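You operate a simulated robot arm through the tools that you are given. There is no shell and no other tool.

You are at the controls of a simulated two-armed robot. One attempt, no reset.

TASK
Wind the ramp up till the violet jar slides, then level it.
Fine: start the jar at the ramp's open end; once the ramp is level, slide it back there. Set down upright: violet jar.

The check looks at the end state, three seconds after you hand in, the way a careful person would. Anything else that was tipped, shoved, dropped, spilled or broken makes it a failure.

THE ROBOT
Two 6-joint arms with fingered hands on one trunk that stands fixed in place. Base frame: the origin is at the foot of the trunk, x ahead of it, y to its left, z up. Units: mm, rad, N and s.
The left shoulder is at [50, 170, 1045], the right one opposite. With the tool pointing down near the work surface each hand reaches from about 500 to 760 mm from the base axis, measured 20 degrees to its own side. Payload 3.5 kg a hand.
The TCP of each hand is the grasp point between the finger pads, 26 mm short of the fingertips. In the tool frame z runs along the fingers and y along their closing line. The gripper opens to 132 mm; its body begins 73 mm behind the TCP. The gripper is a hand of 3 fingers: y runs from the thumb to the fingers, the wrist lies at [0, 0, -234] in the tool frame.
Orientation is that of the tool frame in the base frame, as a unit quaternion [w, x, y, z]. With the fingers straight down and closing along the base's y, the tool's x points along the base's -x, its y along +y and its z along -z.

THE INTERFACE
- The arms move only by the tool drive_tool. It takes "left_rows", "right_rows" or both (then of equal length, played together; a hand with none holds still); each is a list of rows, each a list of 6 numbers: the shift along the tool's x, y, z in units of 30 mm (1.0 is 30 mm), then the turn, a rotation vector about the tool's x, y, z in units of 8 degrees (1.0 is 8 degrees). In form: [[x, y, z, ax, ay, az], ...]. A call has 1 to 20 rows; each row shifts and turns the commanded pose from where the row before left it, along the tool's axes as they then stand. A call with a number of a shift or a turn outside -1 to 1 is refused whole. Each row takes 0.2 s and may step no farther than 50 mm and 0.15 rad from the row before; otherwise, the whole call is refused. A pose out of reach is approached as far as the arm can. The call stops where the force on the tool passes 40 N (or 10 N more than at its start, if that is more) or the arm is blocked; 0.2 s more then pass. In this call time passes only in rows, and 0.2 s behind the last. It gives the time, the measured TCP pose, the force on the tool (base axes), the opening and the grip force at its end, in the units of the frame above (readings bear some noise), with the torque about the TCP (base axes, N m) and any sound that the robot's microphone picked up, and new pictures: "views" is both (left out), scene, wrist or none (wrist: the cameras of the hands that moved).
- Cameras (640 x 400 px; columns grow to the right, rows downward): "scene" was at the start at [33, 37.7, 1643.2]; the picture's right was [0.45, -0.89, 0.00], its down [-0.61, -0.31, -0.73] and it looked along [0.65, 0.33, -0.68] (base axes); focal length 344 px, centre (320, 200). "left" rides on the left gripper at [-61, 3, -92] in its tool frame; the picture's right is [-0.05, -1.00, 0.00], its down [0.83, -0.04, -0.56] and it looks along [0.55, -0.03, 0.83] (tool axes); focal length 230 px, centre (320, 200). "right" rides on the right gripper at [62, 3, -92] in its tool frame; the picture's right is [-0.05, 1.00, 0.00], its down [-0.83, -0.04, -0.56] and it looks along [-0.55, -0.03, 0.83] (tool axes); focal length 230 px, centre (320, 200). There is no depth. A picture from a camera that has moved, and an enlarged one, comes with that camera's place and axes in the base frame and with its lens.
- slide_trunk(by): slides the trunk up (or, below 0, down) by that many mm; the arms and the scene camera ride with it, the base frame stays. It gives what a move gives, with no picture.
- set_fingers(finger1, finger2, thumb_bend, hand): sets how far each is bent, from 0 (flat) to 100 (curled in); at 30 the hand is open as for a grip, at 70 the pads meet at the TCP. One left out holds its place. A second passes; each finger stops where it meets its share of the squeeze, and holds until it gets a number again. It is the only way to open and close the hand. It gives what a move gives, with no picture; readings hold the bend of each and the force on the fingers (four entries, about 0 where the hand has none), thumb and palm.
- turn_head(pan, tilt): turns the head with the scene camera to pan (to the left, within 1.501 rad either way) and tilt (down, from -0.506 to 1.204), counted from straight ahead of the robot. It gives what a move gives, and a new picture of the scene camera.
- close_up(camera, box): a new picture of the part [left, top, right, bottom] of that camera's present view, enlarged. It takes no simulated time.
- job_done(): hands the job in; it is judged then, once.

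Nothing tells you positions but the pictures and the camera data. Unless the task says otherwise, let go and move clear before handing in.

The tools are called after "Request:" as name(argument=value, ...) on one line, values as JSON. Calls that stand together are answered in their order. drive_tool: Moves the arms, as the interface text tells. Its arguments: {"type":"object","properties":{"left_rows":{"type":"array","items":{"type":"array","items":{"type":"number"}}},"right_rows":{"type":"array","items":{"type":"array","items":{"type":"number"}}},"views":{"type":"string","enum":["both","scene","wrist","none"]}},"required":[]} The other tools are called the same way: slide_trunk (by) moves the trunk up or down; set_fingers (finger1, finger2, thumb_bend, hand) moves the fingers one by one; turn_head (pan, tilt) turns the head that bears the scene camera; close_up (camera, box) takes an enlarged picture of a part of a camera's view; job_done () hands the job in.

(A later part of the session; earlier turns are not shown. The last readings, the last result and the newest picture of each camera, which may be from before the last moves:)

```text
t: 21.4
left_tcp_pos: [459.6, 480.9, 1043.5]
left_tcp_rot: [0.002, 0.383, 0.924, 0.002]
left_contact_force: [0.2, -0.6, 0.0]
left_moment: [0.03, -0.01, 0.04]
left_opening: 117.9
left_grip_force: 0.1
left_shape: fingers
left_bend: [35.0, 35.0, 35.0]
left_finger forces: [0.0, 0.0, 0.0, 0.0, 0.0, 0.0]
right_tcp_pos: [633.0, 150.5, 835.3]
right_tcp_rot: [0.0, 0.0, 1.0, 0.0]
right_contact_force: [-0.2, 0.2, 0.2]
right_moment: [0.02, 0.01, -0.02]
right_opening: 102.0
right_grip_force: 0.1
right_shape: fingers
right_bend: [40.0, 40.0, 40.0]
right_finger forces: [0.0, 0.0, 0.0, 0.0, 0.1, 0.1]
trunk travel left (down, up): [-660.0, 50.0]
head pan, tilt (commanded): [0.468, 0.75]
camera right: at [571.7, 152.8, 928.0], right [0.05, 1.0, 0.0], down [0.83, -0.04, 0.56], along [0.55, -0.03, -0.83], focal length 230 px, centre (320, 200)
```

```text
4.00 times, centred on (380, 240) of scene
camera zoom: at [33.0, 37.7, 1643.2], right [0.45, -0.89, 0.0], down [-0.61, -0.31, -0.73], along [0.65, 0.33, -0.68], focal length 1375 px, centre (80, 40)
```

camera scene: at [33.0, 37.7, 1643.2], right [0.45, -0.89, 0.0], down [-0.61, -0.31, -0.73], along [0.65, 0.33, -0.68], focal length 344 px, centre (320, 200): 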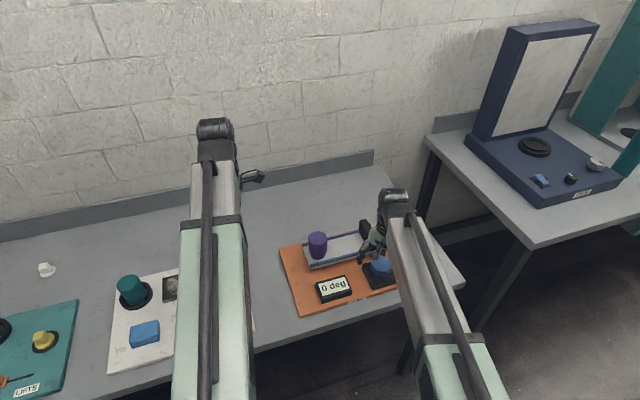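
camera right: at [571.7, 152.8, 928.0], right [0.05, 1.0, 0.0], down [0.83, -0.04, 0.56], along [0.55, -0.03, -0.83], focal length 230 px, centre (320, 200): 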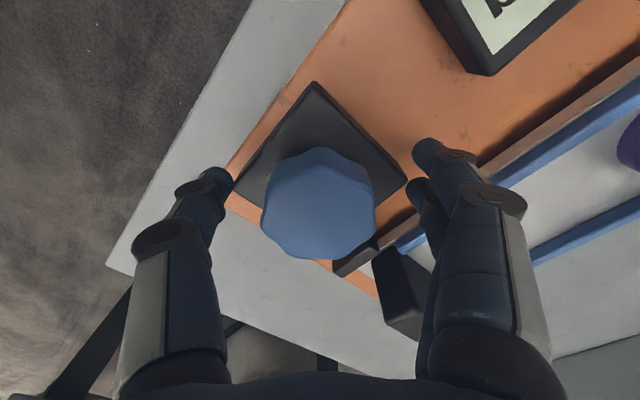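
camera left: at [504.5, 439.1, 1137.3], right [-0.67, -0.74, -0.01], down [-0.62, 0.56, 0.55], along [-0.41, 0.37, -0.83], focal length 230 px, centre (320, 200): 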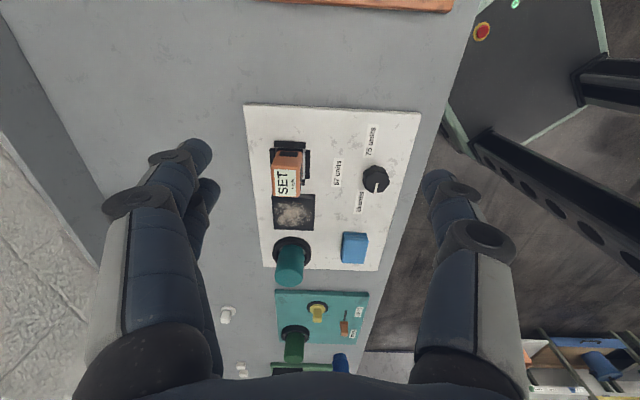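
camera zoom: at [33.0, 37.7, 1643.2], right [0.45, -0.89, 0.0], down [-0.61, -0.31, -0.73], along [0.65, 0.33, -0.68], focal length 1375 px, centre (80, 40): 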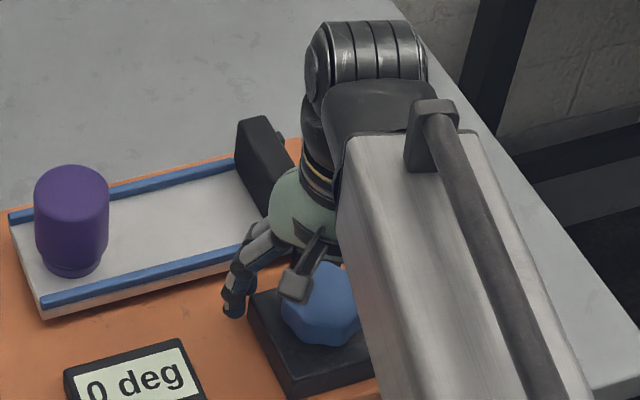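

The knob top seems closer to z 833, so I'll go 4 mm lower and close the fingers lightly.

Request:
drive_tool(right_rows=[[0.02, -0.03, 0.14, 0, 0, 0]], views="none")

Request:
set_fingers(hand="right", finger1=51, finger2=51, thumb_bend=51)

Request:
close_up(camera="right", box=[80, 60, 560, 360])

```text
t: 21.8
left_tcp_pos: [460.0, 480.5, 1044.3]
left_tcp_rot: [0.001, 0.382, 0.924, 0.002]
left_contact_force: [-0.3, 0.4, 0.0]
left_moment: [-0.01, -0.02, -0.04]
left_opening: 117.5
left_grip_force: 0.0
left_shape: fingers
left_bend: [35.0, 35.0, 35.0]
left_finger forces: [0.0, 0.0, 0.0, 0.1, 0.1, 0.1]
right_tcp_pos: [634.1, 148.0, 832.2]
right_tcp_rot: [0.001, 0.001, 1.0, 0.001]
right_contact_force: [0.1, -0.3, 4.7]
right_moment: [0.26, -0.06, -0.05]
right_opening: 102.4
right_grip_force: 2.5
right_shape: fingers
right_bend: [40.0, 39.0, 40.0]
right_finger forces: [0.0, 4.7, 0.0, 0.0, 0.1, 0.0]
trunk travel left (down, up): [-660.0, 50.0]
head pan, tilt (commanded): [0.468, 0.75]
```

```text
t: 22.8
left_tcp_pos: [459.7, 479.4, 1045.3]
left_tcp_rot: [0.003, 0.382, 0.924, 0.003]
left_contact_force: [0.5, -0.4, 1.0]
left_moment: [0.02, 0.04, -0.01]
left_opening: 117.5
left_grip_force: 0.1
left_shape: fingers
left_bend: [35.0, 35.0, 35.0]
left_finger forces: [0.0, 0.0, 0.0, 0.0, 0.0, 0.0]
right_tcp_pos: [632.7, 147.8, 832.5]
right_tcp_rot: [0.001, 0.0, 1.0, 0.0]
right_contact_force: [1.3, 0.8, 13.5]
right_moment: [0.39, -0.11, -0.18]
right_opening: 81.9
right_grip_force: 9.5
right_shape: fingers
right_bend: [48.0, 41.0, 47.0]
right_finger forces: [1.7, 10.5, 0.1, 0.0, 7.2, 0.1]
trunk travel left (down, up): [-660.0, 50.0]
head pan, tilt (commanded): [0.468, 0.75]
```

```text
1.33 times, centred on (320, 210) of right
camera zoom: at [571.0, 151.2, 925.1], right [0.05, 1.0, 0.0], down [0.83, -0.04, 0.56], along [0.56, -0.03, -0.83], focal length 307 px, centre (320, 187)
```

zoom: 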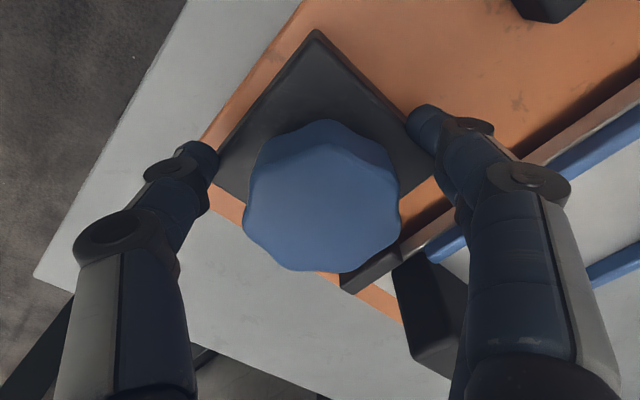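

The fingertips touched the box top (force up 13 N), so I'm too low. I'll open again, raise 6–7 mm and close there.

Request:
set_fingers(hand="right", finger1=40, finger2=40, thumb_bend=40)

Request:
drive_tool(right_rows=[[0, 0, -0.22, 0, 0, 0]], views="none")

Request:
set_fingers(hand="right", finger1=51, finger2=51, thumb_bend=51)

Request:
close_up(camera="right", box=[80, 60, 560, 360])

```text
t: 23.8
left_tcp_pos: [460.1, 479.2, 1044.5]
left_tcp_rot: [0.001, 0.382, 0.924, 0.002]
left_contact_force: [-0.2, -0.5, 0.0]
left_moment: [0.04, 0.01, -0.01]
left_opening: 117.9
left_grip_force: 0.1
left_shape: fingers
left_bend: [35.0, 35.0, 35.0]
left_finger forces: [0.0, 0.1, 0.1, 0.0, 0.1, 0.0]
right_tcp_pos: [633.5, 148.2, 832.5]
right_tcp_rot: [0.0, -0.001, 1.0, -0.001]
right_contact_force: [1.6, -0.1, 7.2]
right_moment: [0.41, -0.12, -0.12]
right_opening: 100.7
right_grip_force: 3.2
right_shape: fingers
right_bend: [40.0, 40.0, 40.0]
right_finger forces: [0.1, 6.5, 0.0, 0.0, 0.0, 0.0]
trunk travel left (down, up): [-660.0, 50.0]
head pan, tilt (commanded): [0.468, 0.75]
```

```text
t: 24.2
left_tcp_pos: [458.3, 480.6, 1044.5]
left_tcp_rot: [0.002, 0.383, 0.924, 0.002]
left_contact_force: [0.3, 0.6, -0.2]
left_moment: [-0.02, -0.02, 0.0]
left_opening: 117.7
left_grip_force: 0.2
left_shape: fingers
left_bend: [35.0, 35.0, 35.0]
left_finger forces: [0.0, 0.0, 0.0, 0.1, 0.0, 0.1]
right_tcp_pos: [632.7, 147.3, 837.3]
right_tcp_rot: [-0.001, 0.0, 1.0, -0.001]
right_contact_force: [0.0, 0.6, -0.3]
right_moment: [0.02, -0.01, 0.04]
right_opening: 101.1
right_grip_force: 0.0
right_shape: fingers
right_bend: [40.0, 40.0, 40.0]
right_finger forces: [0.1, 0.0, 0.0, 0.1, 0.0, 0.1]
trunk travel left (down, up): [-660.0, 50.0]
head pan, tilt (commanded): [0.468, 0.75]
```

```text
t: 25.2
left_tcp_pos: [458.2, 480.8, 1044.1]
left_tcp_rot: [0.001, 0.382, 0.924, 0.001]
left_contact_force: [-0.2, -0.3, 0.3]
left_moment: [0.02, 0.01, 0.0]
left_opening: 117.9
left_grip_force: 0.1
left_shape: fingers
left_bend: [35.0, 35.0, 35.0]
left_finger forces: [0.1, 0.1, 0.1, 0.1, 0.0, 0.1]
right_tcp_pos: [633.2, 147.7, 837.1]
right_tcp_rot: [0.001, 0.0, 1.0, 0.0]
right_contact_force: [-1.8, -0.7, 6.8]
right_moment: [-0.14, -0.02, -0.01]
right_opening: 66.9
right_grip_force: 4.0
right_shape: fingers
right_bend: [51.0, 50.0, 50.0]
right_finger forces: [0.1, 2.4, 0.0, 0.0, 5.1, 0.0]
trunk travel left (down, up): [-660.0, 50.0]
head pan, tilt (commanded): [0.468, 0.75]
```

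```text
1.33 times, centred on (320, 210) of right
camera zoom: at [571.7, 150.8, 930.6], right [0.05, 1.0, 0.0], down [0.83, -0.04, 0.56], along [0.56, -0.03, -0.83], focal length 307 px, centre (320, 187)
```

zoom: 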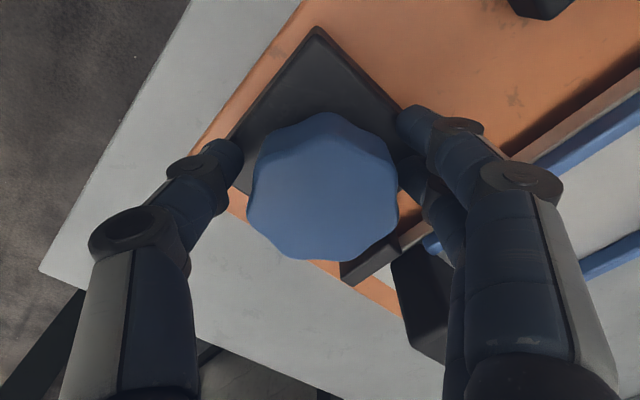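

The tips still brush the box as they curl. I'll raise another 6 mm and then close onto the knob.

Request:
drive_tool(right_rows=[[0, 0, -0.2, 0, 0, 0]], views="none")

Request:
set_fingers(hand="right", finger1=56, finger2=56, thumb_bend=56)

Request:
close_up(camera="right", box=[80, 60, 560, 360])

```text
t: 25.6
left_tcp_pos: [459.1, 480.5, 1044.4]
left_tcp_rot: [0.002, 0.382, 0.924, 0.002]
left_contact_force: [0.0, -0.8, -0.4]
left_moment: [-0.03, -0.02, -0.01]
left_opening: 117.7
left_grip_force: 0.1
left_shape: fingers
left_bend: [35.0, 35.0, 35.0]
left_finger forces: [0.0, 0.1, 0.1, 0.1, 0.0, 0.0]
right_tcp_pos: [633.0, 148.6, 841.4]
right_tcp_rot: [-0.001, 0.0, 1.0, 0.001]
right_contact_force: [0.1, -0.8, 0.3]
right_moment: [-0.01, 0.02, 0.01]
right_opening: 65.4
right_grip_force: 0.1
right_shape: fingers
right_bend: [51.0, 51.0, 51.0]
right_finger forces: [0.0, 0.1, 0.0, 0.0, 0.1, 0.0]
trunk travel left (down, up): [-660.0, 50.0]
head pan, tilt (commanded): [0.468, 0.75]
```

```text
t: 26.6
left_tcp_pos: [460.3, 479.8, 1043.5]
left_tcp_rot: [0.001, 0.383, 0.924, 0.002]
left_contact_force: [0.2, 0.3, -0.1]
left_moment: [-0.02, 0.0, -0.03]
left_opening: 118.0
left_grip_force: 0.0
left_shape: fingers
left_bend: [35.0, 35.0, 35.0]
left_finger forces: [0.0, 0.0, 0.0, 0.1, 0.0, 0.0]
right_tcp_pos: [634.1, 147.2, 843.7]
right_tcp_rot: [0.0, 0.001, 1.0, 0.0]
right_contact_force: [-0.9, 0.5, -2.8]
right_moment: [-0.04, 0.01, 0.0]
right_opening: 51.2
right_grip_force: 1.5
right_shape: fingers
right_bend: [56.0, 53.0, 55.0]
right_finger forces: [0.0, 1.9, 0.1, 0.0, 2.2, 0.0]
trunk travel left (down, up): [-660.0, 50.0]
head pan, tilt (commanded): [0.468, 0.75]
```

```text
1.33 times, centred on (320, 210) of right
camera zoom: at [572.6, 151.0, 936.2], right [0.05, 1.0, 0.0], down [0.83, -0.04, 0.56], along [0.55, -0.03, -0.83], focal length 307 px, centre (320, 187)
```

zoom: 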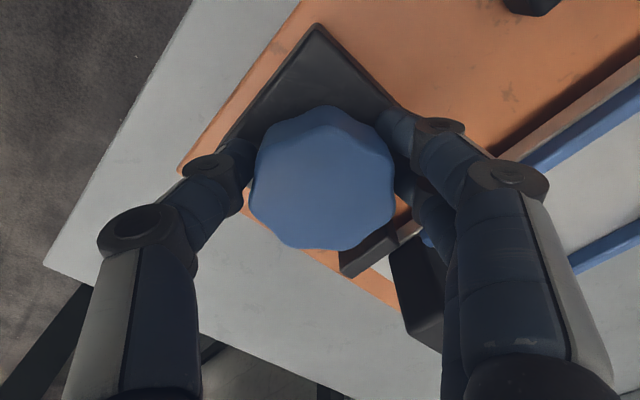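

The fingers now touch the knob's sides. I'll tighten for turning.

Request:
set_fingers(hand="right", finger1=63, finger2=63, thumb_bend=63)

```text
t: 27.6
left_tcp_pos: [459.1, 480.4, 1043.9]
left_tcp_rot: [0.001, 0.383, 0.924, 0.002]
left_contact_force: [0.3, 0.2, 0.3]
left_moment: [0.02, -0.01, -0.05]
left_opening: 117.9
left_grip_force: 0.0
left_shape: fingers
left_bend: [35.0, 35.0, 35.0]
left_finger forces: [0.0, 0.0, 0.0, 0.1, 0.0, 0.0]
right_tcp_pos: [636.1, 147.8, 843.9]
right_tcp_rot: [-0.001, 0.0, 1.0, 0.0]
right_contact_force: [-2.1, -0.1, -2.9]
right_moment: [0.02, 0.03, 0.0]
right_opening: 47.9
right_grip_force: 9.8
right_shape: fingers
right_bend: [58.0, 54.0, 58.0]
right_finger forces: [3.8, 6.6, 0.0, 0.1, 10.1, 0.0]
trunk travel left (down, up): [-660.0, 50.0]
head pan, tilt (commanded): [0.468, 0.75]
```

Grip is about 10 N on the knob. I'll try a small clockwise turn (seen from above) and watch the display.

Request:
drive_tool(right_rows=[[0, 0, 0, 0, 0, 0.8], [0, 0, 0, 0, 0, 0.8]], views="both")

Request:
close_up(camera="scene", box=[280, 200, 440, 300])

```text
t: 28.2
left_tcp_pos: [459.2, 480.2, 1043.3]
left_tcp_rot: [0.003, 0.383, 0.924, 0.003]
left_contact_force: [0.4, 0.3, 0.4]
left_moment: [0.03, 0.04, -0.03]
left_opening: 117.6
left_grip_force: 0.0
left_shape: fingers
left_bend: [35.0, 35.0, 35.0]
left_finger forces: [0.0, 0.0, 0.0, 0.0, 0.1, 0.1]
right_tcp_pos: [634.5, 148.9, 843.9]
right_tcp_rot: [0.0, 0.112, 0.994, -0.001]
right_contact_force: [-4.4, 5.4, -5.2]
right_moment: [0.11, 0.16, 0.18]
right_opening: 47.0
right_grip_force: 10.8
right_shape: fingers
right_bend: [57.0, 53.0, 59.0]
right_finger forces: [5.6, 8.6, 0.0, 0.0, 7.1, 0.0]
trunk travel left (down, up): [-660.0, 50.0]
head pan, tilt (commanded): [0.468, 0.75]
camera scene: at [32.9, 38.6, 1643.1], right [0.45, -0.89, 0.0], down [-0.61, -0.31, -0.73], along [0.65, 0.33, -0.68], focal length 344 px, centre (320, 200)
camera right: at [574.3, 165.7, 936.4], right [0.27, 0.96, 0.0], down [0.8, -0.23, 0.55], along [0.53, -0.15, -0.83], focal length 230 px, centre (320, 200)
```

scene: 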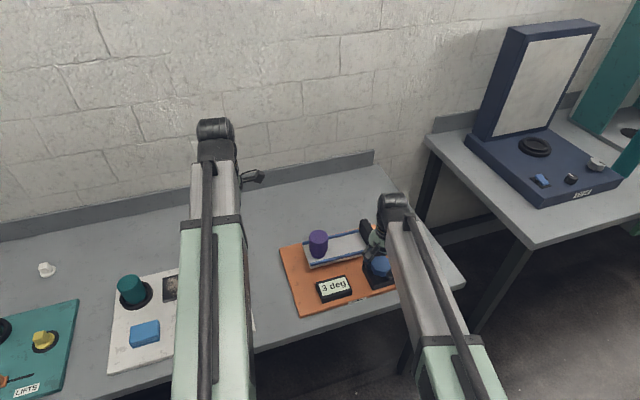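
right: 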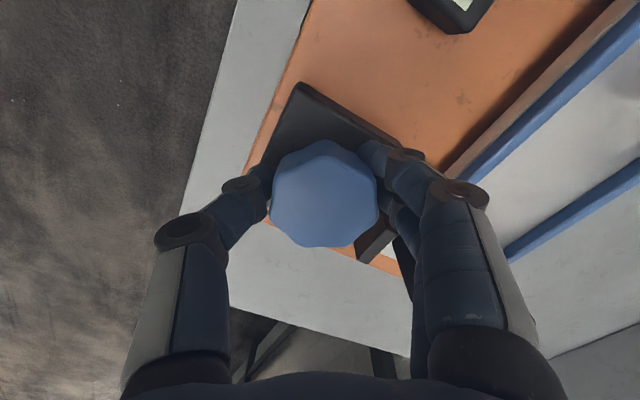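

```text
4.00 times, centred on (360, 250) of scene
camera zoom: at [32.9, 38.6, 1643.1], right [0.45, -0.89, 0.0], down [-0.61, -0.31, -0.73], along [0.65, 0.33, -0.68], focal length 1375 px, centre (160, 0)
```

zoom: 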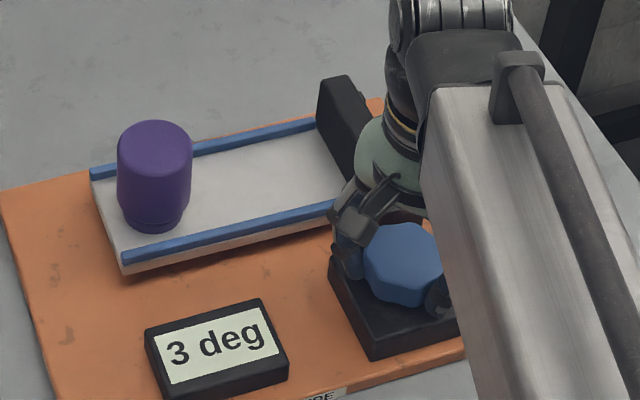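

Clockwise raises the open end: 12.8° of knob gave 3 deg of ramp. I'll keep winding slowly and watch the jar.

Request:
drive_tool(right_rows=[[0, 0, 0, 0, 0, 0.6], [0, 0, 0, 0, 0, 0.6], [0, 0, 0, 0, 0, 0.6]], views="none")

Request:
close_up(camera="scene", box=[280, 200, 440, 300])

```text
t: 29.0
left_tcp_pos: [459.2, 480.3, 1043.6]
left_tcp_rot: [0.002, 0.382, 0.924, 0.002]
left_contact_force: [-0.8, 0.9, 0.4]
left_moment: [0.01, 0.02, -0.03]
left_opening: 117.7
left_grip_force: 0.0
left_shape: fingers
left_bend: [35.0, 35.0, 35.0]
left_finger forces: [0.1, 0.0, 0.0, 0.0, 0.0, 0.0]
right_tcp_pos: [634.4, 150.8, 843.2]
right_tcp_rot: [-0.001, 0.236, 0.972, 0.0]
right_contact_force: [-7.6, 14.5, -6.4]
right_moment: [0.36, 0.2, 0.29]
right_opening: 47.5
right_grip_force: 12.5
right_shape: fingers
right_bend: [56.0, 52.0, 59.0]
right_finger forces: [8.1, 9.6, 0.1, 0.1, 7.3, 0.0]
trunk travel left (down, up): [-660.0, 50.0]
head pan, tilt (commanded): [0.468, 0.75]
```

```text
4.00 times, centred on (360, 250) of scene
camera zoom: at [32.6, 39.4, 1643.1], right [0.45, -0.89, 0.0], down [-0.61, -0.31, -0.73], along [0.65, 0.33, -0.68], focal length 1375 px, centre (160, 0)
```

zoom: 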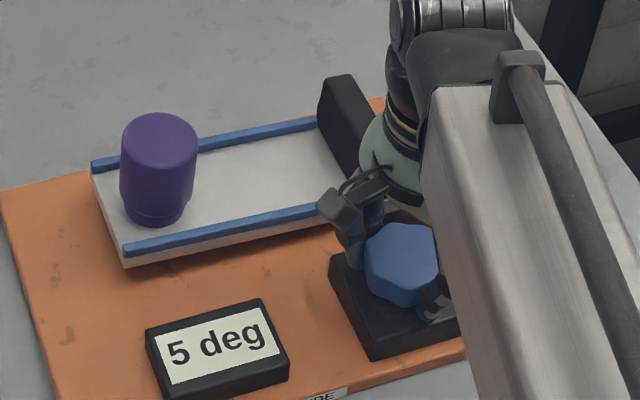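

Ramp at 5 deg, the jar hasn't moved. The side force shows my rotation centre is a bit off the knob axis, so I'll shift slightly while continuing.

Request:
drive_tool(right_rows=[[0.09, 0.066, 0, 0, 0, 0], [0, 0, 0, 0, 0, 0.6], [0, 0, 0, 0, 0, 0.6], [0, 0, 0, 0, 0, 0.6]], views="wrist")

Request:
close_up(camera="scene", box=[280, 200, 440, 300])

```text
t: 30.0
left_tcp_pos: [459.8, 481.1, 1043.6]
left_tcp_rot: [0.001, 0.383, 0.924, 0.002]
left_contact_force: [0.6, 0.3, -0.3]
left_moment: [0.03, -0.01, -0.01]
left_opening: 117.8
left_grip_force: 0.1
left_shape: fingers
left_bend: [35.0, 35.0, 35.0]
left_finger forces: [0.0, 0.0, 0.1, 0.0, 0.1, 0.1]
right_tcp_pos: [633.4, 152.1, 842.2]
right_tcp_rot: [0.001, 0.356, 0.934, 0.0]
right_contact_force: [-0.7, 11.9, -2.4]
right_moment: [0.29, 0.03, 0.24]
right_opening: 46.9
right_grip_force: 12.1
right_shape: fingers
right_bend: [56.0, 52.0, 59.0]
right_finger forces: [7.1, 9.6, 0.0, 0.0, 6.0, 0.0]
trunk travel left (down, up): [-660.0, 50.0]
head pan, tilt (commanded): [0.468, 0.75]
camera right: at [589.5, 195.2, 936.5], right [0.7, 0.71, 0.0], down [0.59, -0.58, 0.56], along [0.4, -0.39, -0.83], focal length 230 px, centre (320, 200)
```

right: 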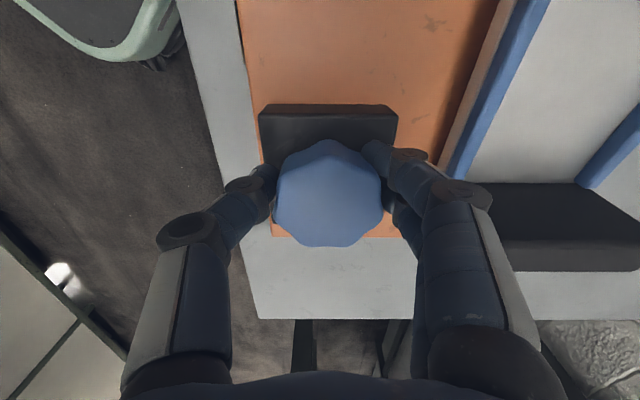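

```text
4.00 times, centred on (360, 250) of scene
camera zoom: at [33.3, 39.0, 1643.2], right [0.45, -0.89, 0.0], down [-0.61, -0.31, -0.73], along [0.65, 0.33, -0.68], focal length 1375 px, centre (160, 0)
```

zoom: 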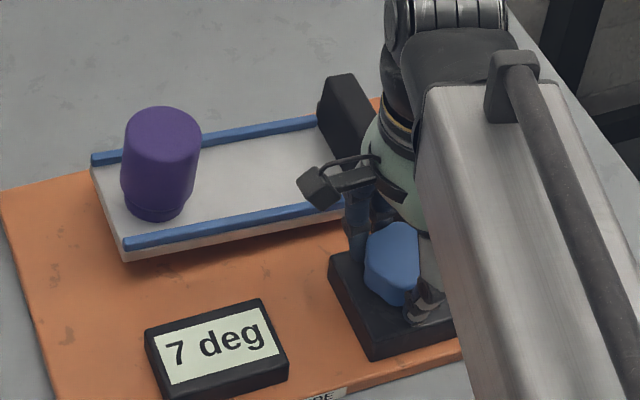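

7 deg and the jar still holds. Continuing with a small recentring.

Request:
drive_tool(right_rows=[[0.03, 0.09, 0, 0, 0, 0], [0, 0, 0, 0, 0, 0.6], [0, 0, 0, 0, 0, 0.6], [0, 0, 0, 0, 0, 0.6]], views="none")

Request:
close_up(camera="scene", box=[280, 200, 440, 300])

```text
t: 31.0
left_tcp_pos: [459.4, 481.2, 1043.7]
left_tcp_rot: [0.002, 0.383, 0.924, 0.001]
left_contact_force: [0.5, -0.8, -0.2]
left_moment: [0.0, -0.04, -0.01]
left_opening: 117.7
left_grip_force: 0.2
left_shape: fingers
left_bend: [35.0, 35.0, 35.0]
left_finger forces: [0.1, 0.0, 0.0, 0.1, 0.0, 0.1]
right_tcp_pos: [634.6, 155.3, 843.3]
right_tcp_rot: [0.0, 0.47, 0.883, 0.001]
right_contact_force: [4.6, 11.2, 1.3]
right_moment: [0.31, -0.15, 0.27]
right_opening: 46.4
right_grip_force: 11.7
right_shape: fingers
right_bend: [57.0, 53.0, 60.0]
right_finger forces: [7.5, 10.1, 0.0, 0.0, 5.7, 0.0]
trunk travel left (down, up): [-660.0, 50.0]
head pan, tilt (commanded): [0.468, 0.75]
```

```text
4.00 times, centred on (360, 250) of scene
camera zoom: at [33.4, 39.0, 1643.1], right [0.45, -0.89, 0.0], down [-0.61, -0.31, -0.73], along [0.65, 0.33, -0.68], focal length 1375 px, centre (160, 0)
```

zoom: 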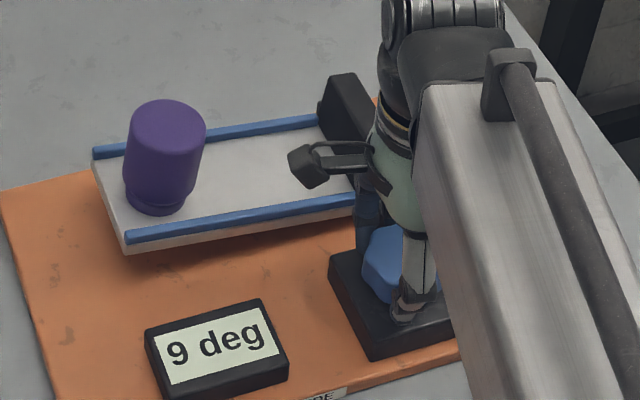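

9 deg, jar still in place. Continuing with a recentring shift.

Request:
drive_tool(right_rows=[[0.05, 0.13, 0, 0, 0, 0], [0, 0, 0, 0, 0, 0.6], [0, 0, 0, 0, 0, 0.6], [0, 0, 0, 0, 0, 0.6]], views="none")

Request:
close_up(camera="scene", box=[280, 200, 440, 300])

```text
t: 32.0
left_tcp_pos: [459.3, 480.5, 1044.4]
left_tcp_rot: [0.001, 0.383, 0.924, 0.002]
left_contact_force: [0.6, 0.1, 0.0]
left_moment: [-0.01, -0.02, 0.05]
left_opening: 117.7
left_grip_force: 0.0
left_shape: fingers
left_bend: [35.0, 35.0, 35.0]
left_finger forces: [0.1, 0.0, 0.1, 0.0, 0.0, 0.0]
right_tcp_pos: [637.1, 156.7, 843.7]
right_tcp_rot: [-0.001, 0.577, 0.817, 0.0]
right_contact_force: [4.9, 9.4, -1.5]
right_moment: [0.19, -0.09, 0.23]
right_opening: 46.3
right_grip_force: 11.9
right_shape: fingers
right_bend: [57.0, 53.0, 59.0]
right_finger forces: [6.8, 9.3, 0.0, 0.1, 6.7, 0.0]
trunk travel left (down, up): [-660.0, 50.0]
head pan, tilt (commanded): [0.468, 0.75]
```

```text
4.00 times, centred on (360, 250) of scene
camera zoom: at [33.6, 38.8, 1643.1], right [0.45, -0.89, 0.0], down [-0.61, -0.31, -0.73], along [0.65, 0.33, -0.68], focal length 1375 px, centre (160, 0)
```

zoom: 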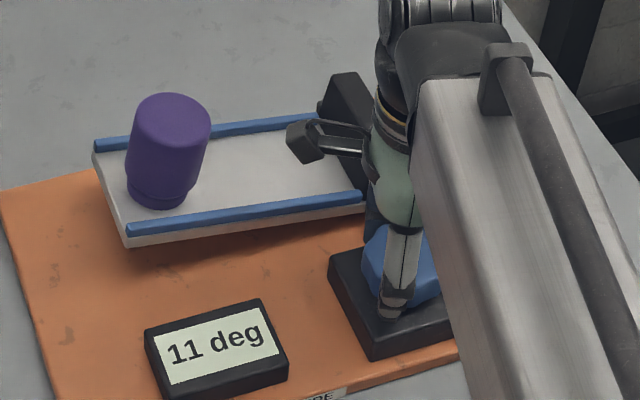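

11 deg; the jar hasn't moved yet. Continuing.

Request:
drive_tool(right_rows=[[0.05, 0.03, 0, 0, 0, 0], [0, 0, 0, 0, 0, 0.6], [0, 0, 0, 0, 0, 0.6]], views="none")

Request:
close_up(camera="scene", box=[280, 200, 440, 300])

```text
t: 32.8
left_tcp_pos: [459.9, 480.9, 1043.0]
left_tcp_rot: [0.002, 0.383, 0.924, 0.002]
left_contact_force: [-0.4, 0.4, -0.7]
left_moment: [0.01, 0.05, 0.0]
left_opening: 117.8
left_grip_force: 0.1
left_shape: fingers
left_bend: [35.0, 35.0, 35.0]
left_finger forces: [0.0, 0.1, 0.0, 0.0, 0.1, 0.1]
right_tcp_pos: [638.5, 158.8, 843.1]
right_tcp_rot: [0.001, 0.643, 0.766, 0.002]
right_contact_force: [8.7, 7.3, 1.5]
right_moment: [0.21, -0.25, 0.28]
right_opening: 45.4
right_grip_force: 11.4
right_shape: fingers
right_bend: [57.0, 53.0, 60.0]
right_finger forces: [7.0, 10.1, 0.0, 0.0, 5.9, 0.0]
trunk travel left (down, up): [-660.0, 50.0]
head pan, tilt (commanded): [0.468, 0.75]
```

```text
4.00 times, centred on (360, 250) of scene
camera zoom: at [33.7, 38.5, 1643.2], right [0.45, -0.89, 0.0], down [-0.61, -0.31, -0.73], along [0.65, 0.33, -0.68], focal length 1375 px, centre (160, 0)
```

zoom: 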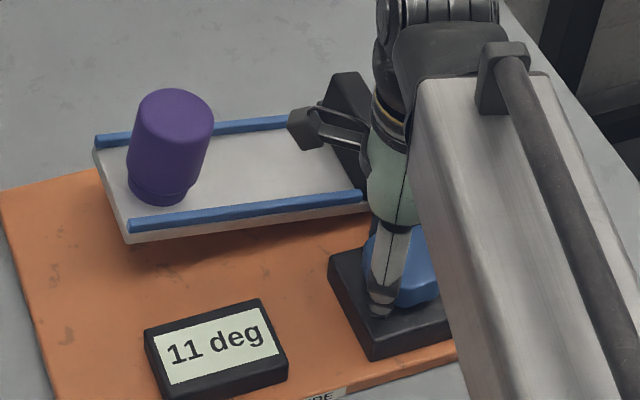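

Request:
drive_tool(right_rows=[[0.03, 0.08, 0, 0, 0, 0], [0, 0, 0, 0, 0, 0.6], [0, 0, 0, 0, 0, 0.6], [0, 0, 0, 0, 0, 0.6]], views="wrist")

Request:
close_up(camera="scene", box=[280, 200, 440, 300])

```text
t: 33.8
left_tcp_pos: [459.8, 481.1, 1043.2]
left_tcp_rot: [0.001, 0.383, 0.924, 0.003]
left_contact_force: [-0.2, -0.2, 0.3]
left_moment: [0.01, -0.02, -0.02]
left_opening: 117.6
left_grip_force: 0.1
left_shape: fingers
left_bend: [35.0, 35.0, 35.0]
left_finger forces: [0.0, 0.0, 0.0, 0.0, 0.0, 0.0]
right_tcp_pos: [638.2, 158.9, 843.0]
right_tcp_rot: [0.0, 0.734, 0.679, 0.0]
right_contact_force: [11.0, 7.2, 0.0]
right_moment: [0.12, -0.32, 0.24]
right_opening: 44.4
right_grip_force: 11.2
right_shape: fingers
right_bend: [57.0, 53.0, 60.0]
right_finger forces: [6.8, 10.5, 0.1, 0.1, 5.1, 0.0]
trunk travel left (down, up): [-660.0, 50.0]
head pan, tilt (commanded): [0.468, 0.75]
camera right: at [647.4, 220.8, 936.0], right [0.99, -0.13, 0.0], down [-0.11, -0.82, 0.56], along [-0.07, -0.55, -0.83], focal length 230 px, centre (320, 200)
```

right: 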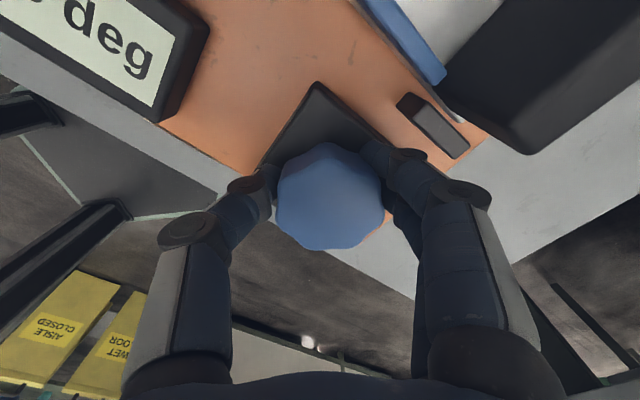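

```text
4.00 times, centred on (360, 250) of scene
camera zoom: at [34.1, 38.4, 1643.1], right [0.45, -0.89, 0.0], down [-0.61, -0.31, -0.73], along [0.65, 0.33, -0.68], focal length 1375 px, centre (160, 0)
```

zoom: 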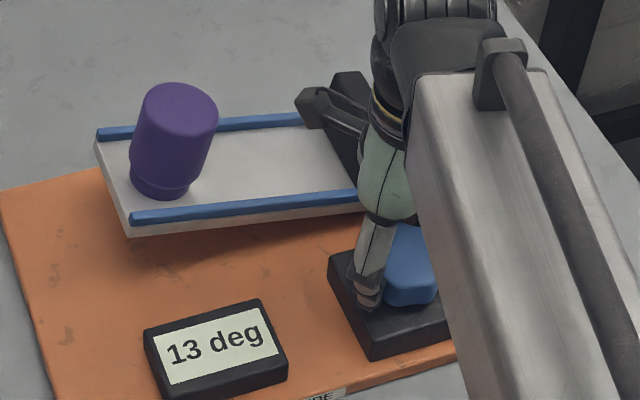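

13 deg, jar still holding. I've worked out the knob axis is nearer (644, 152), so I'll turn about that point and continue.

Request:
drive_tool(right_rows=[[0.04, 0.07, 0, 0, 0, 0], [0.01, 0.026, 0, 0, 0, 0.6], [0.01, 0.026, 0, 0, 0, 0.6], [0.01, 0.026, 0, 0, 0, 0.6]], views="none")

Request:
close_up(camera="scene", box=[280, 200, 440, 300])

```text
t: 34.8
left_tcp_pos: [460.3, 479.6, 1043.7]
left_tcp_rot: [0.002, 0.383, 0.924, 0.002]
left_contact_force: [1.0, 0.2, -0.1]
left_moment: [0.0, 0.04, 0.02]
left_opening: 117.7
left_grip_force: 0.1
left_shape: fingers
left_bend: [35.0, 35.0, 35.0]
left_finger forces: [0.0, 0.0, 0.0, 0.1, 0.1, 0.0]
right_tcp_pos: [644.7, 160.2, 843.1]
right_tcp_rot: [0.001, 0.814, 0.581, 0.0]
right_contact_force: [4.8, 2.8, 0.3]
right_moment: [0.06, -0.16, 0.24]
right_opening: 44.3
right_grip_force: 9.6
right_shape: fingers
right_bend: [58.0, 53.0, 60.0]
right_finger forces: [4.6, 8.0, 0.0, 0.0, 7.3, 0.0]
trunk travel left (down, up): [-660.0, 50.0]
head pan, tilt (commanded): [0.468, 0.75]
```

```text
4.00 times, centred on (360, 250) of scene
camera zoom: at [33.4, 37.9, 1643.1], right [0.45, -0.89, 0.0], down [-0.61, -0.31, -0.73], along [0.65, 0.33, -0.68], focal length 1375 px, centre (160, 0)
```

zoom: 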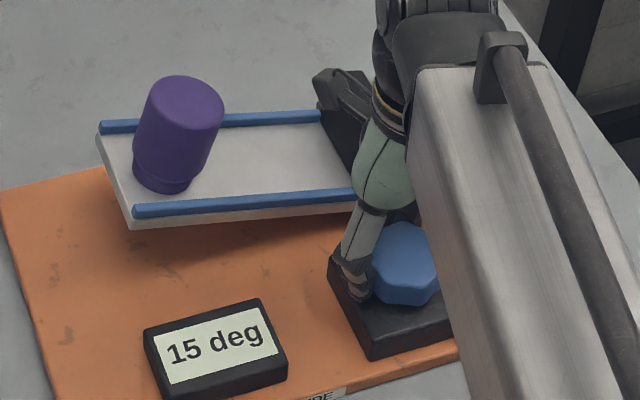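

15 deg, forces now small. I'll continue in finer increments.

Request:
drive_tool(right_rows=[[0.01, 0.026, 0, 0, 0, 0.6], [0.01, 0.026, 0, 0, 0, 0.6]], views="none")

Request:
close_up(camera="scene", box=[280, 200, 440, 300])

```text
t: 35.4
left_tcp_pos: [460.5, 481.1, 1044.6]
left_tcp_rot: [0.002, 0.382, 0.924, 0.003]
left_contact_force: [-0.3, -0.2, -0.2]
left_moment: [-0.01, -0.01, 0.03]
left_opening: 117.8
left_grip_force: 0.2
left_shape: fingers
left_bend: [35.0, 35.0, 35.0]
left_finger forces: [0.1, 0.0, 0.0, 0.1, 0.0, 0.0]
right_tcp_pos: [646.7, 159.6, 842.4]
right_tcp_rot: [0.0, 0.859, 0.511, 0.0]
right_contact_force: [6.2, 1.5, -1.8]
right_moment: [0.02, -0.16, 0.21]
right_opening: 43.8
right_grip_force: 10.1
right_shape: fingers
right_bend: [58.0, 53.0, 60.0]
right_finger forces: [4.5, 8.2, 0.1, 0.0, 6.4, 0.1]
trunk travel left (down, up): [-660.0, 50.0]
head pan, tilt (commanded): [0.468, 0.75]
```

```text
4.00 times, centred on (360, 250) of scene
camera zoom: at [33.8, 37.9, 1643.1], right [0.45, -0.89, 0.0], down [-0.61, -0.31, -0.73], along [0.65, 0.33, -0.68], focal length 1375 px, centre (160, 0)
```

zoom: 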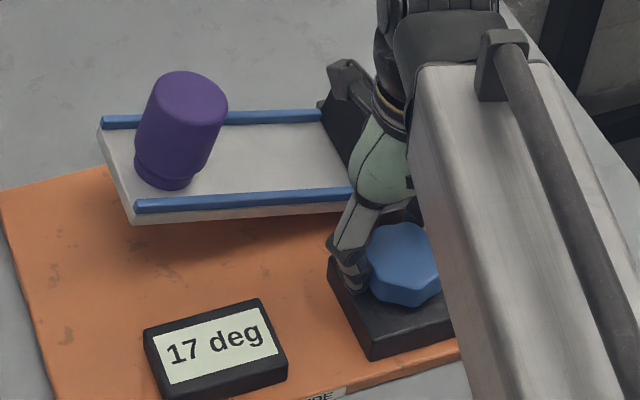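

17 deg, jar still holding. Smaller steps now.

Request:
drive_tool(right_rows=[[0.01, 0.026, 0, 0, 0, 0.5], [0.01, 0.026, 0, 0, 0, 0.5]], views="none")

Request:
close_up(camera="scene", box=[280, 200, 440, 300])

```text
t: 36.0
left_tcp_pos: [459.8, 480.9, 1043.4]
left_tcp_rot: [0.001, 0.383, 0.924, 0.003]
left_contact_force: [-1.0, -0.3, 0.7]
left_moment: [-0.01, -0.04, 0.0]
left_opening: 117.8
left_grip_force: 0.1
left_shape: fingers
left_bend: [35.0, 35.0, 35.0]
left_finger forces: [0.0, 0.0, 0.0, 0.0, 0.0, 0.1]
right_tcp_pos: [647.5, 160.1, 842.7]
right_tcp_rot: [0.001, 0.893, 0.451, -0.001]
right_contact_force: [7.6, 0.1, -2.5]
right_moment: [-0.01, -0.17, 0.2]
right_opening: 43.7
right_grip_force: 9.2
right_shape: fingers
right_bend: [58.0, 53.0, 60.0]
right_finger forces: [4.3, 8.5, 0.0, 0.0, 5.7, 0.0]
trunk travel left (down, up): [-660.0, 50.0]
head pan, tilt (commanded): [0.468, 0.75]
```

```text
4.00 times, centred on (360, 250) of scene
camera zoom: at [33.9, 37.8, 1643.1], right [0.45, -0.89, 0.0], down [-0.61, -0.31, -0.73], along [0.65, 0.33, -0.68], focal length 1375 px, centre (160, 0)
```

zoom: 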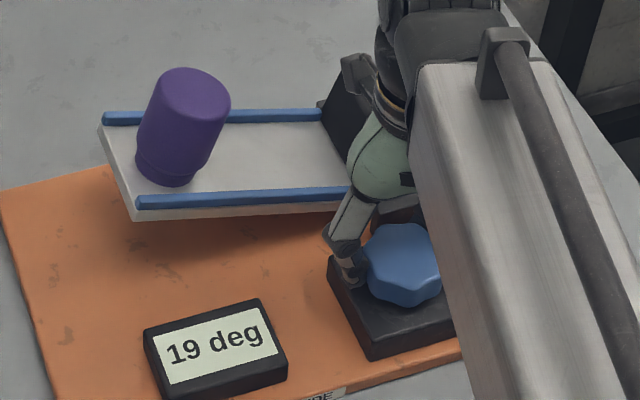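

19 deg, no slide yet. One small step at a time.

Request:
drive_tool(right_rows=[[0.01, 0.02, 0, 0, 0, 0.4], [0.01, 0.02, 0, 0, 0, 0.4]], views="none")

Request:
close_up(camera="scene", box=[280, 200, 440, 300])

```text
t: 36.6
left_tcp_pos: [460.1, 480.3, 1043.7]
left_tcp_rot: [0.001, 0.383, 0.924, 0.003]
left_contact_force: [0.1, 0.0, 0.0]
left_moment: [-0.02, 0.02, 0.02]
left_opening: 117.9
left_grip_force: 0.1
left_shape: fingers
left_bend: [35.0, 35.0, 35.0]
left_finger forces: [0.0, 0.0, 0.0, 0.0, 0.1, 0.1]
right_tcp_pos: [649.4, 159.9, 844.8]
right_tcp_rot: [0.0, 0.917, 0.399, 0.0]
right_contact_force: [6.4, -0.3, -1.5]
right_moment: [0.0, -0.1, 0.2]
right_opening: 43.6
right_grip_force: 9.4
right_shape: fingers
right_bend: [58.0, 53.0, 60.0]
right_finger forces: [4.2, 8.7, 0.0, 0.1, 5.8, 0.0]
trunk travel left (down, up): [-660.0, 50.0]
head pan, tilt (commanded): [0.468, 0.75]
```

```text
4.00 times, centred on (360, 250) of scene
camera zoom: at [33.9, 37.7, 1643.1], right [0.45, -0.89, 0.0], down [-0.61, -0.31, -0.73], along [0.65, 0.33, -0.68], focal length 1375 px, centre (160, 0)
```

zoom: 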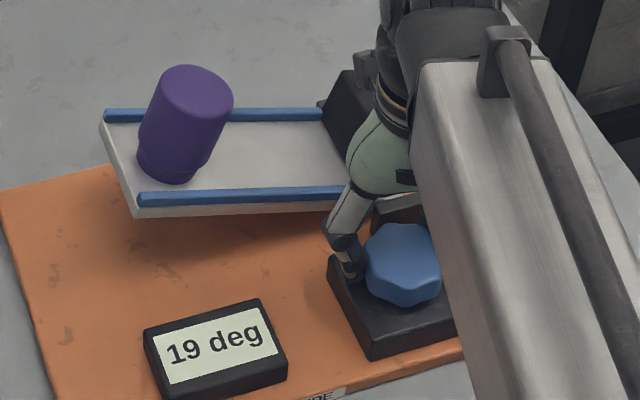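

Request:
drive_tool(right_rows=[[0.01, 0.02, 0, 0, 0, 0.4], [0.01, 0.02, 0, 0, 0, 0.4]], views="none")

Request:
close_up(camera="scene", box=[280, 200, 440, 300])

```text
t: 37.2
left_tcp_pos: [460.1, 478.6, 1044.2]
left_tcp_rot: [0.001, 0.383, 0.924, 0.002]
left_contact_force: [-0.6, 0.4, 0.3]
left_moment: [0.01, 0.06, 0.02]
left_opening: 117.8
left_grip_force: 0.1
left_shape: fingers
left_bend: [35.0, 35.0, 35.0]
left_finger forces: [0.0, 0.1, 0.0, 0.1, 0.0, 0.1]
right_tcp_pos: [650.2, 159.4, 843.6]
right_tcp_rot: [0.0, 0.937, 0.348, 0.001]
right_contact_force: [8.2, -3.2, -0.5]
right_moment: [-0.05, -0.17, 0.22]
right_opening: 43.2
right_grip_force: 9.6
right_shape: fingers
right_bend: [58.0, 53.0, 60.0]
right_finger forces: [4.3, 9.8, 0.0, 0.1, 5.3, 0.1]
trunk travel left (down, up): [-660.0, 50.0]
head pan, tilt (commanded): [0.468, 0.75]
```

```text
4.00 times, centred on (360, 250) of scene
camera zoom: at [33.8, 37.3, 1643.2], right [0.45, -0.89, 0.0], down [-0.61, -0.31, -0.73], along [0.65, 0.33, -0.68], focal length 1375 px, centre (160, 0)
```

zoom: 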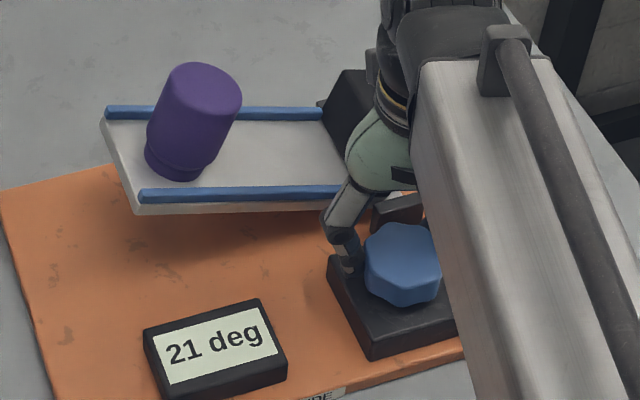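

At 21 deg the jar seems to have shifted slightly down the ramp. I'll hold still and watch whether it keeps sliding.

Request:
drive_tool(right_rows=[[0, 0, 0, 0, 0, 0]], views="none")

Request:
close_up(camera="scene", box=[280, 200, 440, 300])

```text
t: 37.6
left_tcp_pos: [459.7, 479.8, 1043.5]
left_tcp_rot: [0.001, 0.383, 0.924, 0.003]
left_contact_force: [-0.3, 0.3, 0.3]
left_moment: [0.01, -0.03, -0.03]
left_opening: 117.9
left_grip_force: 0.1
left_shape: fingers
left_bend: [35.0, 35.0, 35.0]
left_finger forces: [0.0, 0.0, 0.0, 0.0, 0.1, 0.0]
right_tcp_pos: [650.1, 159.4, 843.5]
right_tcp_rot: [0.0, 0.938, 0.347, 0.0]
right_contact_force: [8.1, -4.2, -0.9]
right_moment: [-0.09, -0.18, 0.16]
right_opening: 43.0
right_grip_force: 9.7
right_shape: fingers
right_bend: [58.0, 53.0, 60.0]
right_finger forces: [4.5, 9.8, 0.0, 0.0, 5.3, 0.1]
trunk travel left (down, up): [-660.0, 50.0]
head pan, tilt (commanded): [0.468, 0.75]
```

```text
4.00 times, centred on (360, 250) of scene
camera zoom: at [33.8, 37.2, 1643.1], right [0.45, -0.89, 0.0], down [-0.61, -0.31, -0.73], along [0.65, 0.33, -0.68], focal length 1375 px, centre (160, 0)
```

zoom: 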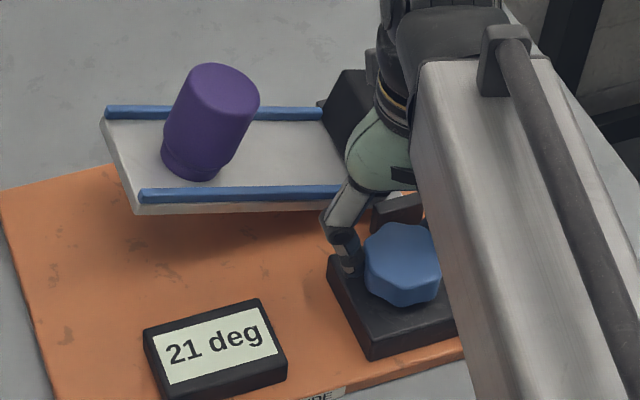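

It is sliding at 21 deg. I'll hold the ramp steady and let it run to the stop.

Request:
drive_tool(right_rows=[[0, 0, 0, 0, 0, 0], [0, 0, 0, 0, 0, 0], [0, 0, 0, 0, 0, 0], [0, 0, 0, 0, 0, 0]], views="none")

Request:
close_up(camera="scene", box=[280, 200, 440, 300])

```text
t: 38.6
left_tcp_pos: [461.0, 479.6, 1043.7]
left_tcp_rot: [0.0, 0.383, 0.924, 0.003]
left_contact_force: [0.2, 0.7, -0.1]
left_moment: [-0.01, 0.03, 0.01]
left_opening: 117.7
left_grip_force: 0.0
left_shape: fingers
left_bend: [35.0, 35.0, 35.0]
left_finger forces: [0.0, 0.0, 0.0, 0.0, 0.1, 0.0]
right_tcp_pos: [650.3, 159.9, 843.8]
right_tcp_rot: [0.0, 0.937, 0.349, 0.0]
right_contact_force: [7.5, -6.2, 0.1]
right_moment: [-0.17, -0.17, 0.19]
right_opening: 43.0
right_grip_force: 9.7
right_shape: fingers
right_bend: [58.0, 53.0, 60.0]
right_finger forces: [4.6, 9.9, 0.1, 0.0, 5.0, 0.0]
trunk travel left (down, up): [-660.0, 50.0]
head pan, tilt (commanded): [0.468, 0.75]
```

```text
4.00 times, centred on (360, 250) of scene
camera zoom: at [33.8, 37.2, 1643.1], right [0.45, -0.89, 0.0], down [-0.61, -0.31, -0.73], along [0.65, 0.33, -0.68], focal length 1375 px, centre (160, 0)
```

zoom: 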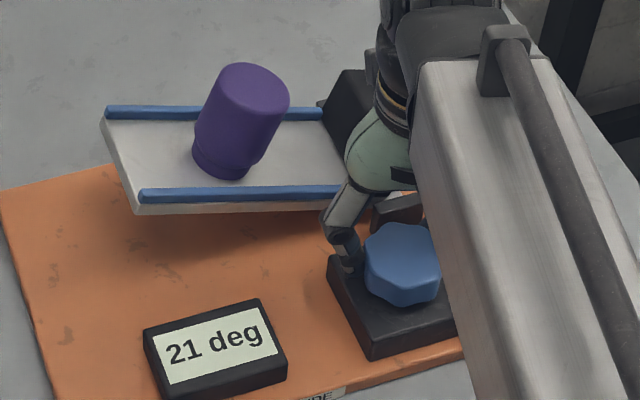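

It keeps sliding slowly. I'll wait longer.

Request:
drive_tool(right_rows=[[0, 0, 0, 0, 0, 0], [0, 0, 0, 0, 0, 0], [0, 0, 0, 0, 0, 0], [0, 0, 0, 0, 0, 0], [0, 0, 0, 0, 0, 0], [0, 0, 0, 0, 0, 0], [0, 0, 0, 0, 0, 0], [0, 0, 0, 0, 0, 0]], views="none")

Request:
close_up(camera="scene", box=[280, 200, 440, 300])

```text
t: 40.4
left_tcp_pos: [461.0, 479.0, 1043.6]
left_tcp_rot: [0.001, 0.383, 0.924, 0.003]
left_contact_force: [0.2, 1.0, -0.6]
left_moment: [0.0, -0.02, 0.0]
left_opening: 117.8
left_grip_force: 0.0
left_shape: fingers
left_bend: [35.0, 35.0, 35.0]
left_finger forces: [0.0, 0.1, 0.1, 0.0, 0.0, 0.0]
right_tcp_pos: [650.3, 159.9, 842.6]
right_tcp_rot: [0.0, 0.937, 0.349, 0.0]
right_contact_force: [7.7, -5.2, -0.2]
right_moment: [-0.15, -0.22, 0.16]
right_opening: 43.0
right_grip_force: 9.3
right_shape: fingers
right_bend: [58.0, 53.0, 60.0]
right_finger forces: [4.5, 9.8, 0.1, 0.1, 5.1, 0.0]
trunk travel left (down, up): [-660.0, 50.0]
head pan, tilt (commanded): [0.468, 0.75]
```

```text
4.00 times, centred on (360, 250) of scene
camera zoom: at [33.8, 37.2, 1643.1], right [0.45, -0.89, 0.0], down [-0.61, -0.31, -0.73], along [0.65, 0.33, -0.68], focal length 1375 px, centre (160, 0)
```

zoom: 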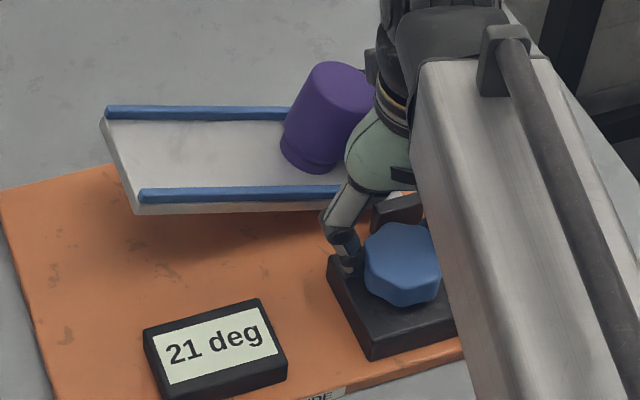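

Request:
drive_tool(right_rows=[[0, 0, 0, 0, 0, 0], [0, 0, 0, 0, 0, 0], [0, 0, 0, 0, 0, 0]], views="wrist")

Request:
close_up(camera="scene", box=[280, 200, 440, 300])

```text
t: 41.2
left_tcp_pos: [459.7, 479.8, 1045.5]
left_tcp_rot: [0.001, 0.383, 0.924, 0.002]
left_contact_force: [-0.3, -0.9, -0.5]
left_moment: [0.0, 0.01, -0.03]
left_opening: 117.6
left_grip_force: 0.2
left_shape: fingers
left_bend: [35.0, 35.0, 35.0]
left_finger forces: [0.0, 0.0, 0.1, 0.0, 0.1, 0.0]
right_tcp_pos: [651.6, 159.7, 843.4]
right_tcp_rot: [0.001, 0.937, 0.349, 0.0]
right_contact_force: [7.7, -5.7, -1.8]
right_moment: [-0.13, -0.17, 0.15]
right_opening: 43.1
right_grip_force: 9.8
right_shape: fingers
right_bend: [58.0, 53.0, 60.0]
right_finger forces: [4.5, 9.8, 0.1, 0.0, 5.1, 0.0]
trunk travel left (down, up): [-660.0, 50.0]
head pan, tilt (commanded): [0.468, 0.75]
camera right: at [698.7, 197.3, 936.1], right [0.61, -0.79, 0.0], down [-0.66, -0.51, 0.56], along [-0.44, -0.34, -0.83], focal length 230 px, centre (320, 200)
```

right: 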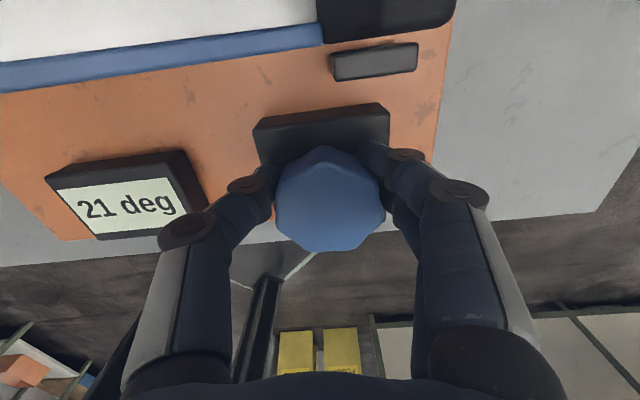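

```text
4.00 times, centred on (360, 250) of scene
camera zoom: at [33.8, 37.2, 1643.1], right [0.45, -0.89, 0.0], down [-0.61, -0.31, -0.73], along [0.65, 0.33, -0.68], focal length 1375 px, centre (160, 0)
```

zoom: 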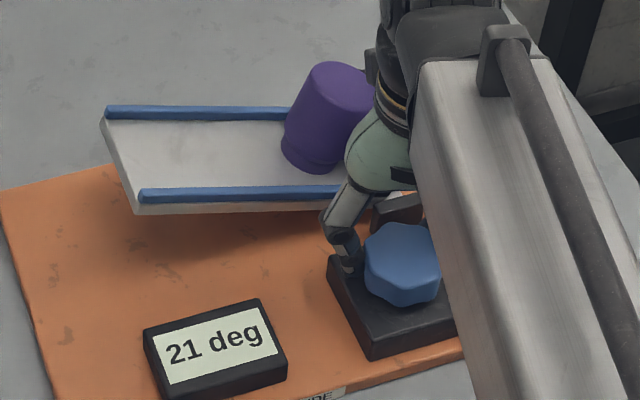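

The jar rests against the stop, upright on the deck. Now I'll wind back counter-clockwise to level, about the knob axis.

Request:
drive_tool(right_rows=[[-0.013, -0.035, 0, 0, 0, -0.8], [-0.013, -0.035, 0, 0, 0, -0.8], [-0.013, -0.035, 0, 0, 0, -0.8]], views="none")

Request:
close_up(camera="scene", box=[280, 200, 440, 300])

```text
t: 42.0
left_tcp_pos: [458.8, 479.4, 1043.9]
left_tcp_rot: [0.001, 0.383, 0.924, 0.002]
left_contact_force: [-0.2, 0.1, 0.0]
left_moment: [0.0, 0.02, -0.03]
left_opening: 117.7
left_grip_force: 0.1
left_shape: fingers
left_bend: [35.0, 35.0, 35.0]
left_finger forces: [0.0, 0.0, 0.1, 0.1, 0.1, 0.0]
right_tcp_pos: [646.3, 161.2, 843.5]
right_tcp_rot: [0.0, 0.866, 0.5, 0.0]
right_contact_force: [4.2, -3.4, -1.3]
right_moment: [-0.08, -0.15, 0.04]
right_opening: 42.9
right_grip_force: 8.7
right_shape: fingers
right_bend: [58.0, 53.0, 60.0]
right_finger forces: [3.3, 8.5, 0.0, 0.0, 5.7, 0.1]
trunk travel left (down, up): [-660.0, 50.0]
head pan, tilt (commanded): [0.468, 0.75]
```

```text
4.00 times, centred on (360, 250) of scene
camera zoom: at [33.6, 37.4, 1643.2], right [0.45, -0.89, 0.0], down [-0.61, -0.31, -0.73], along [0.65, 0.33, -0.68], focal length 1375 px, centre (160, 0)
```

zoom: 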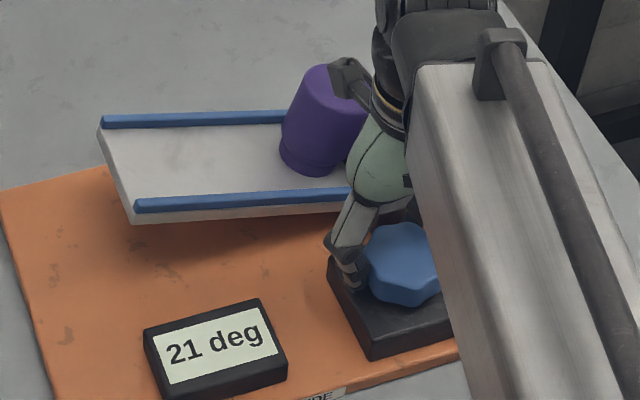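

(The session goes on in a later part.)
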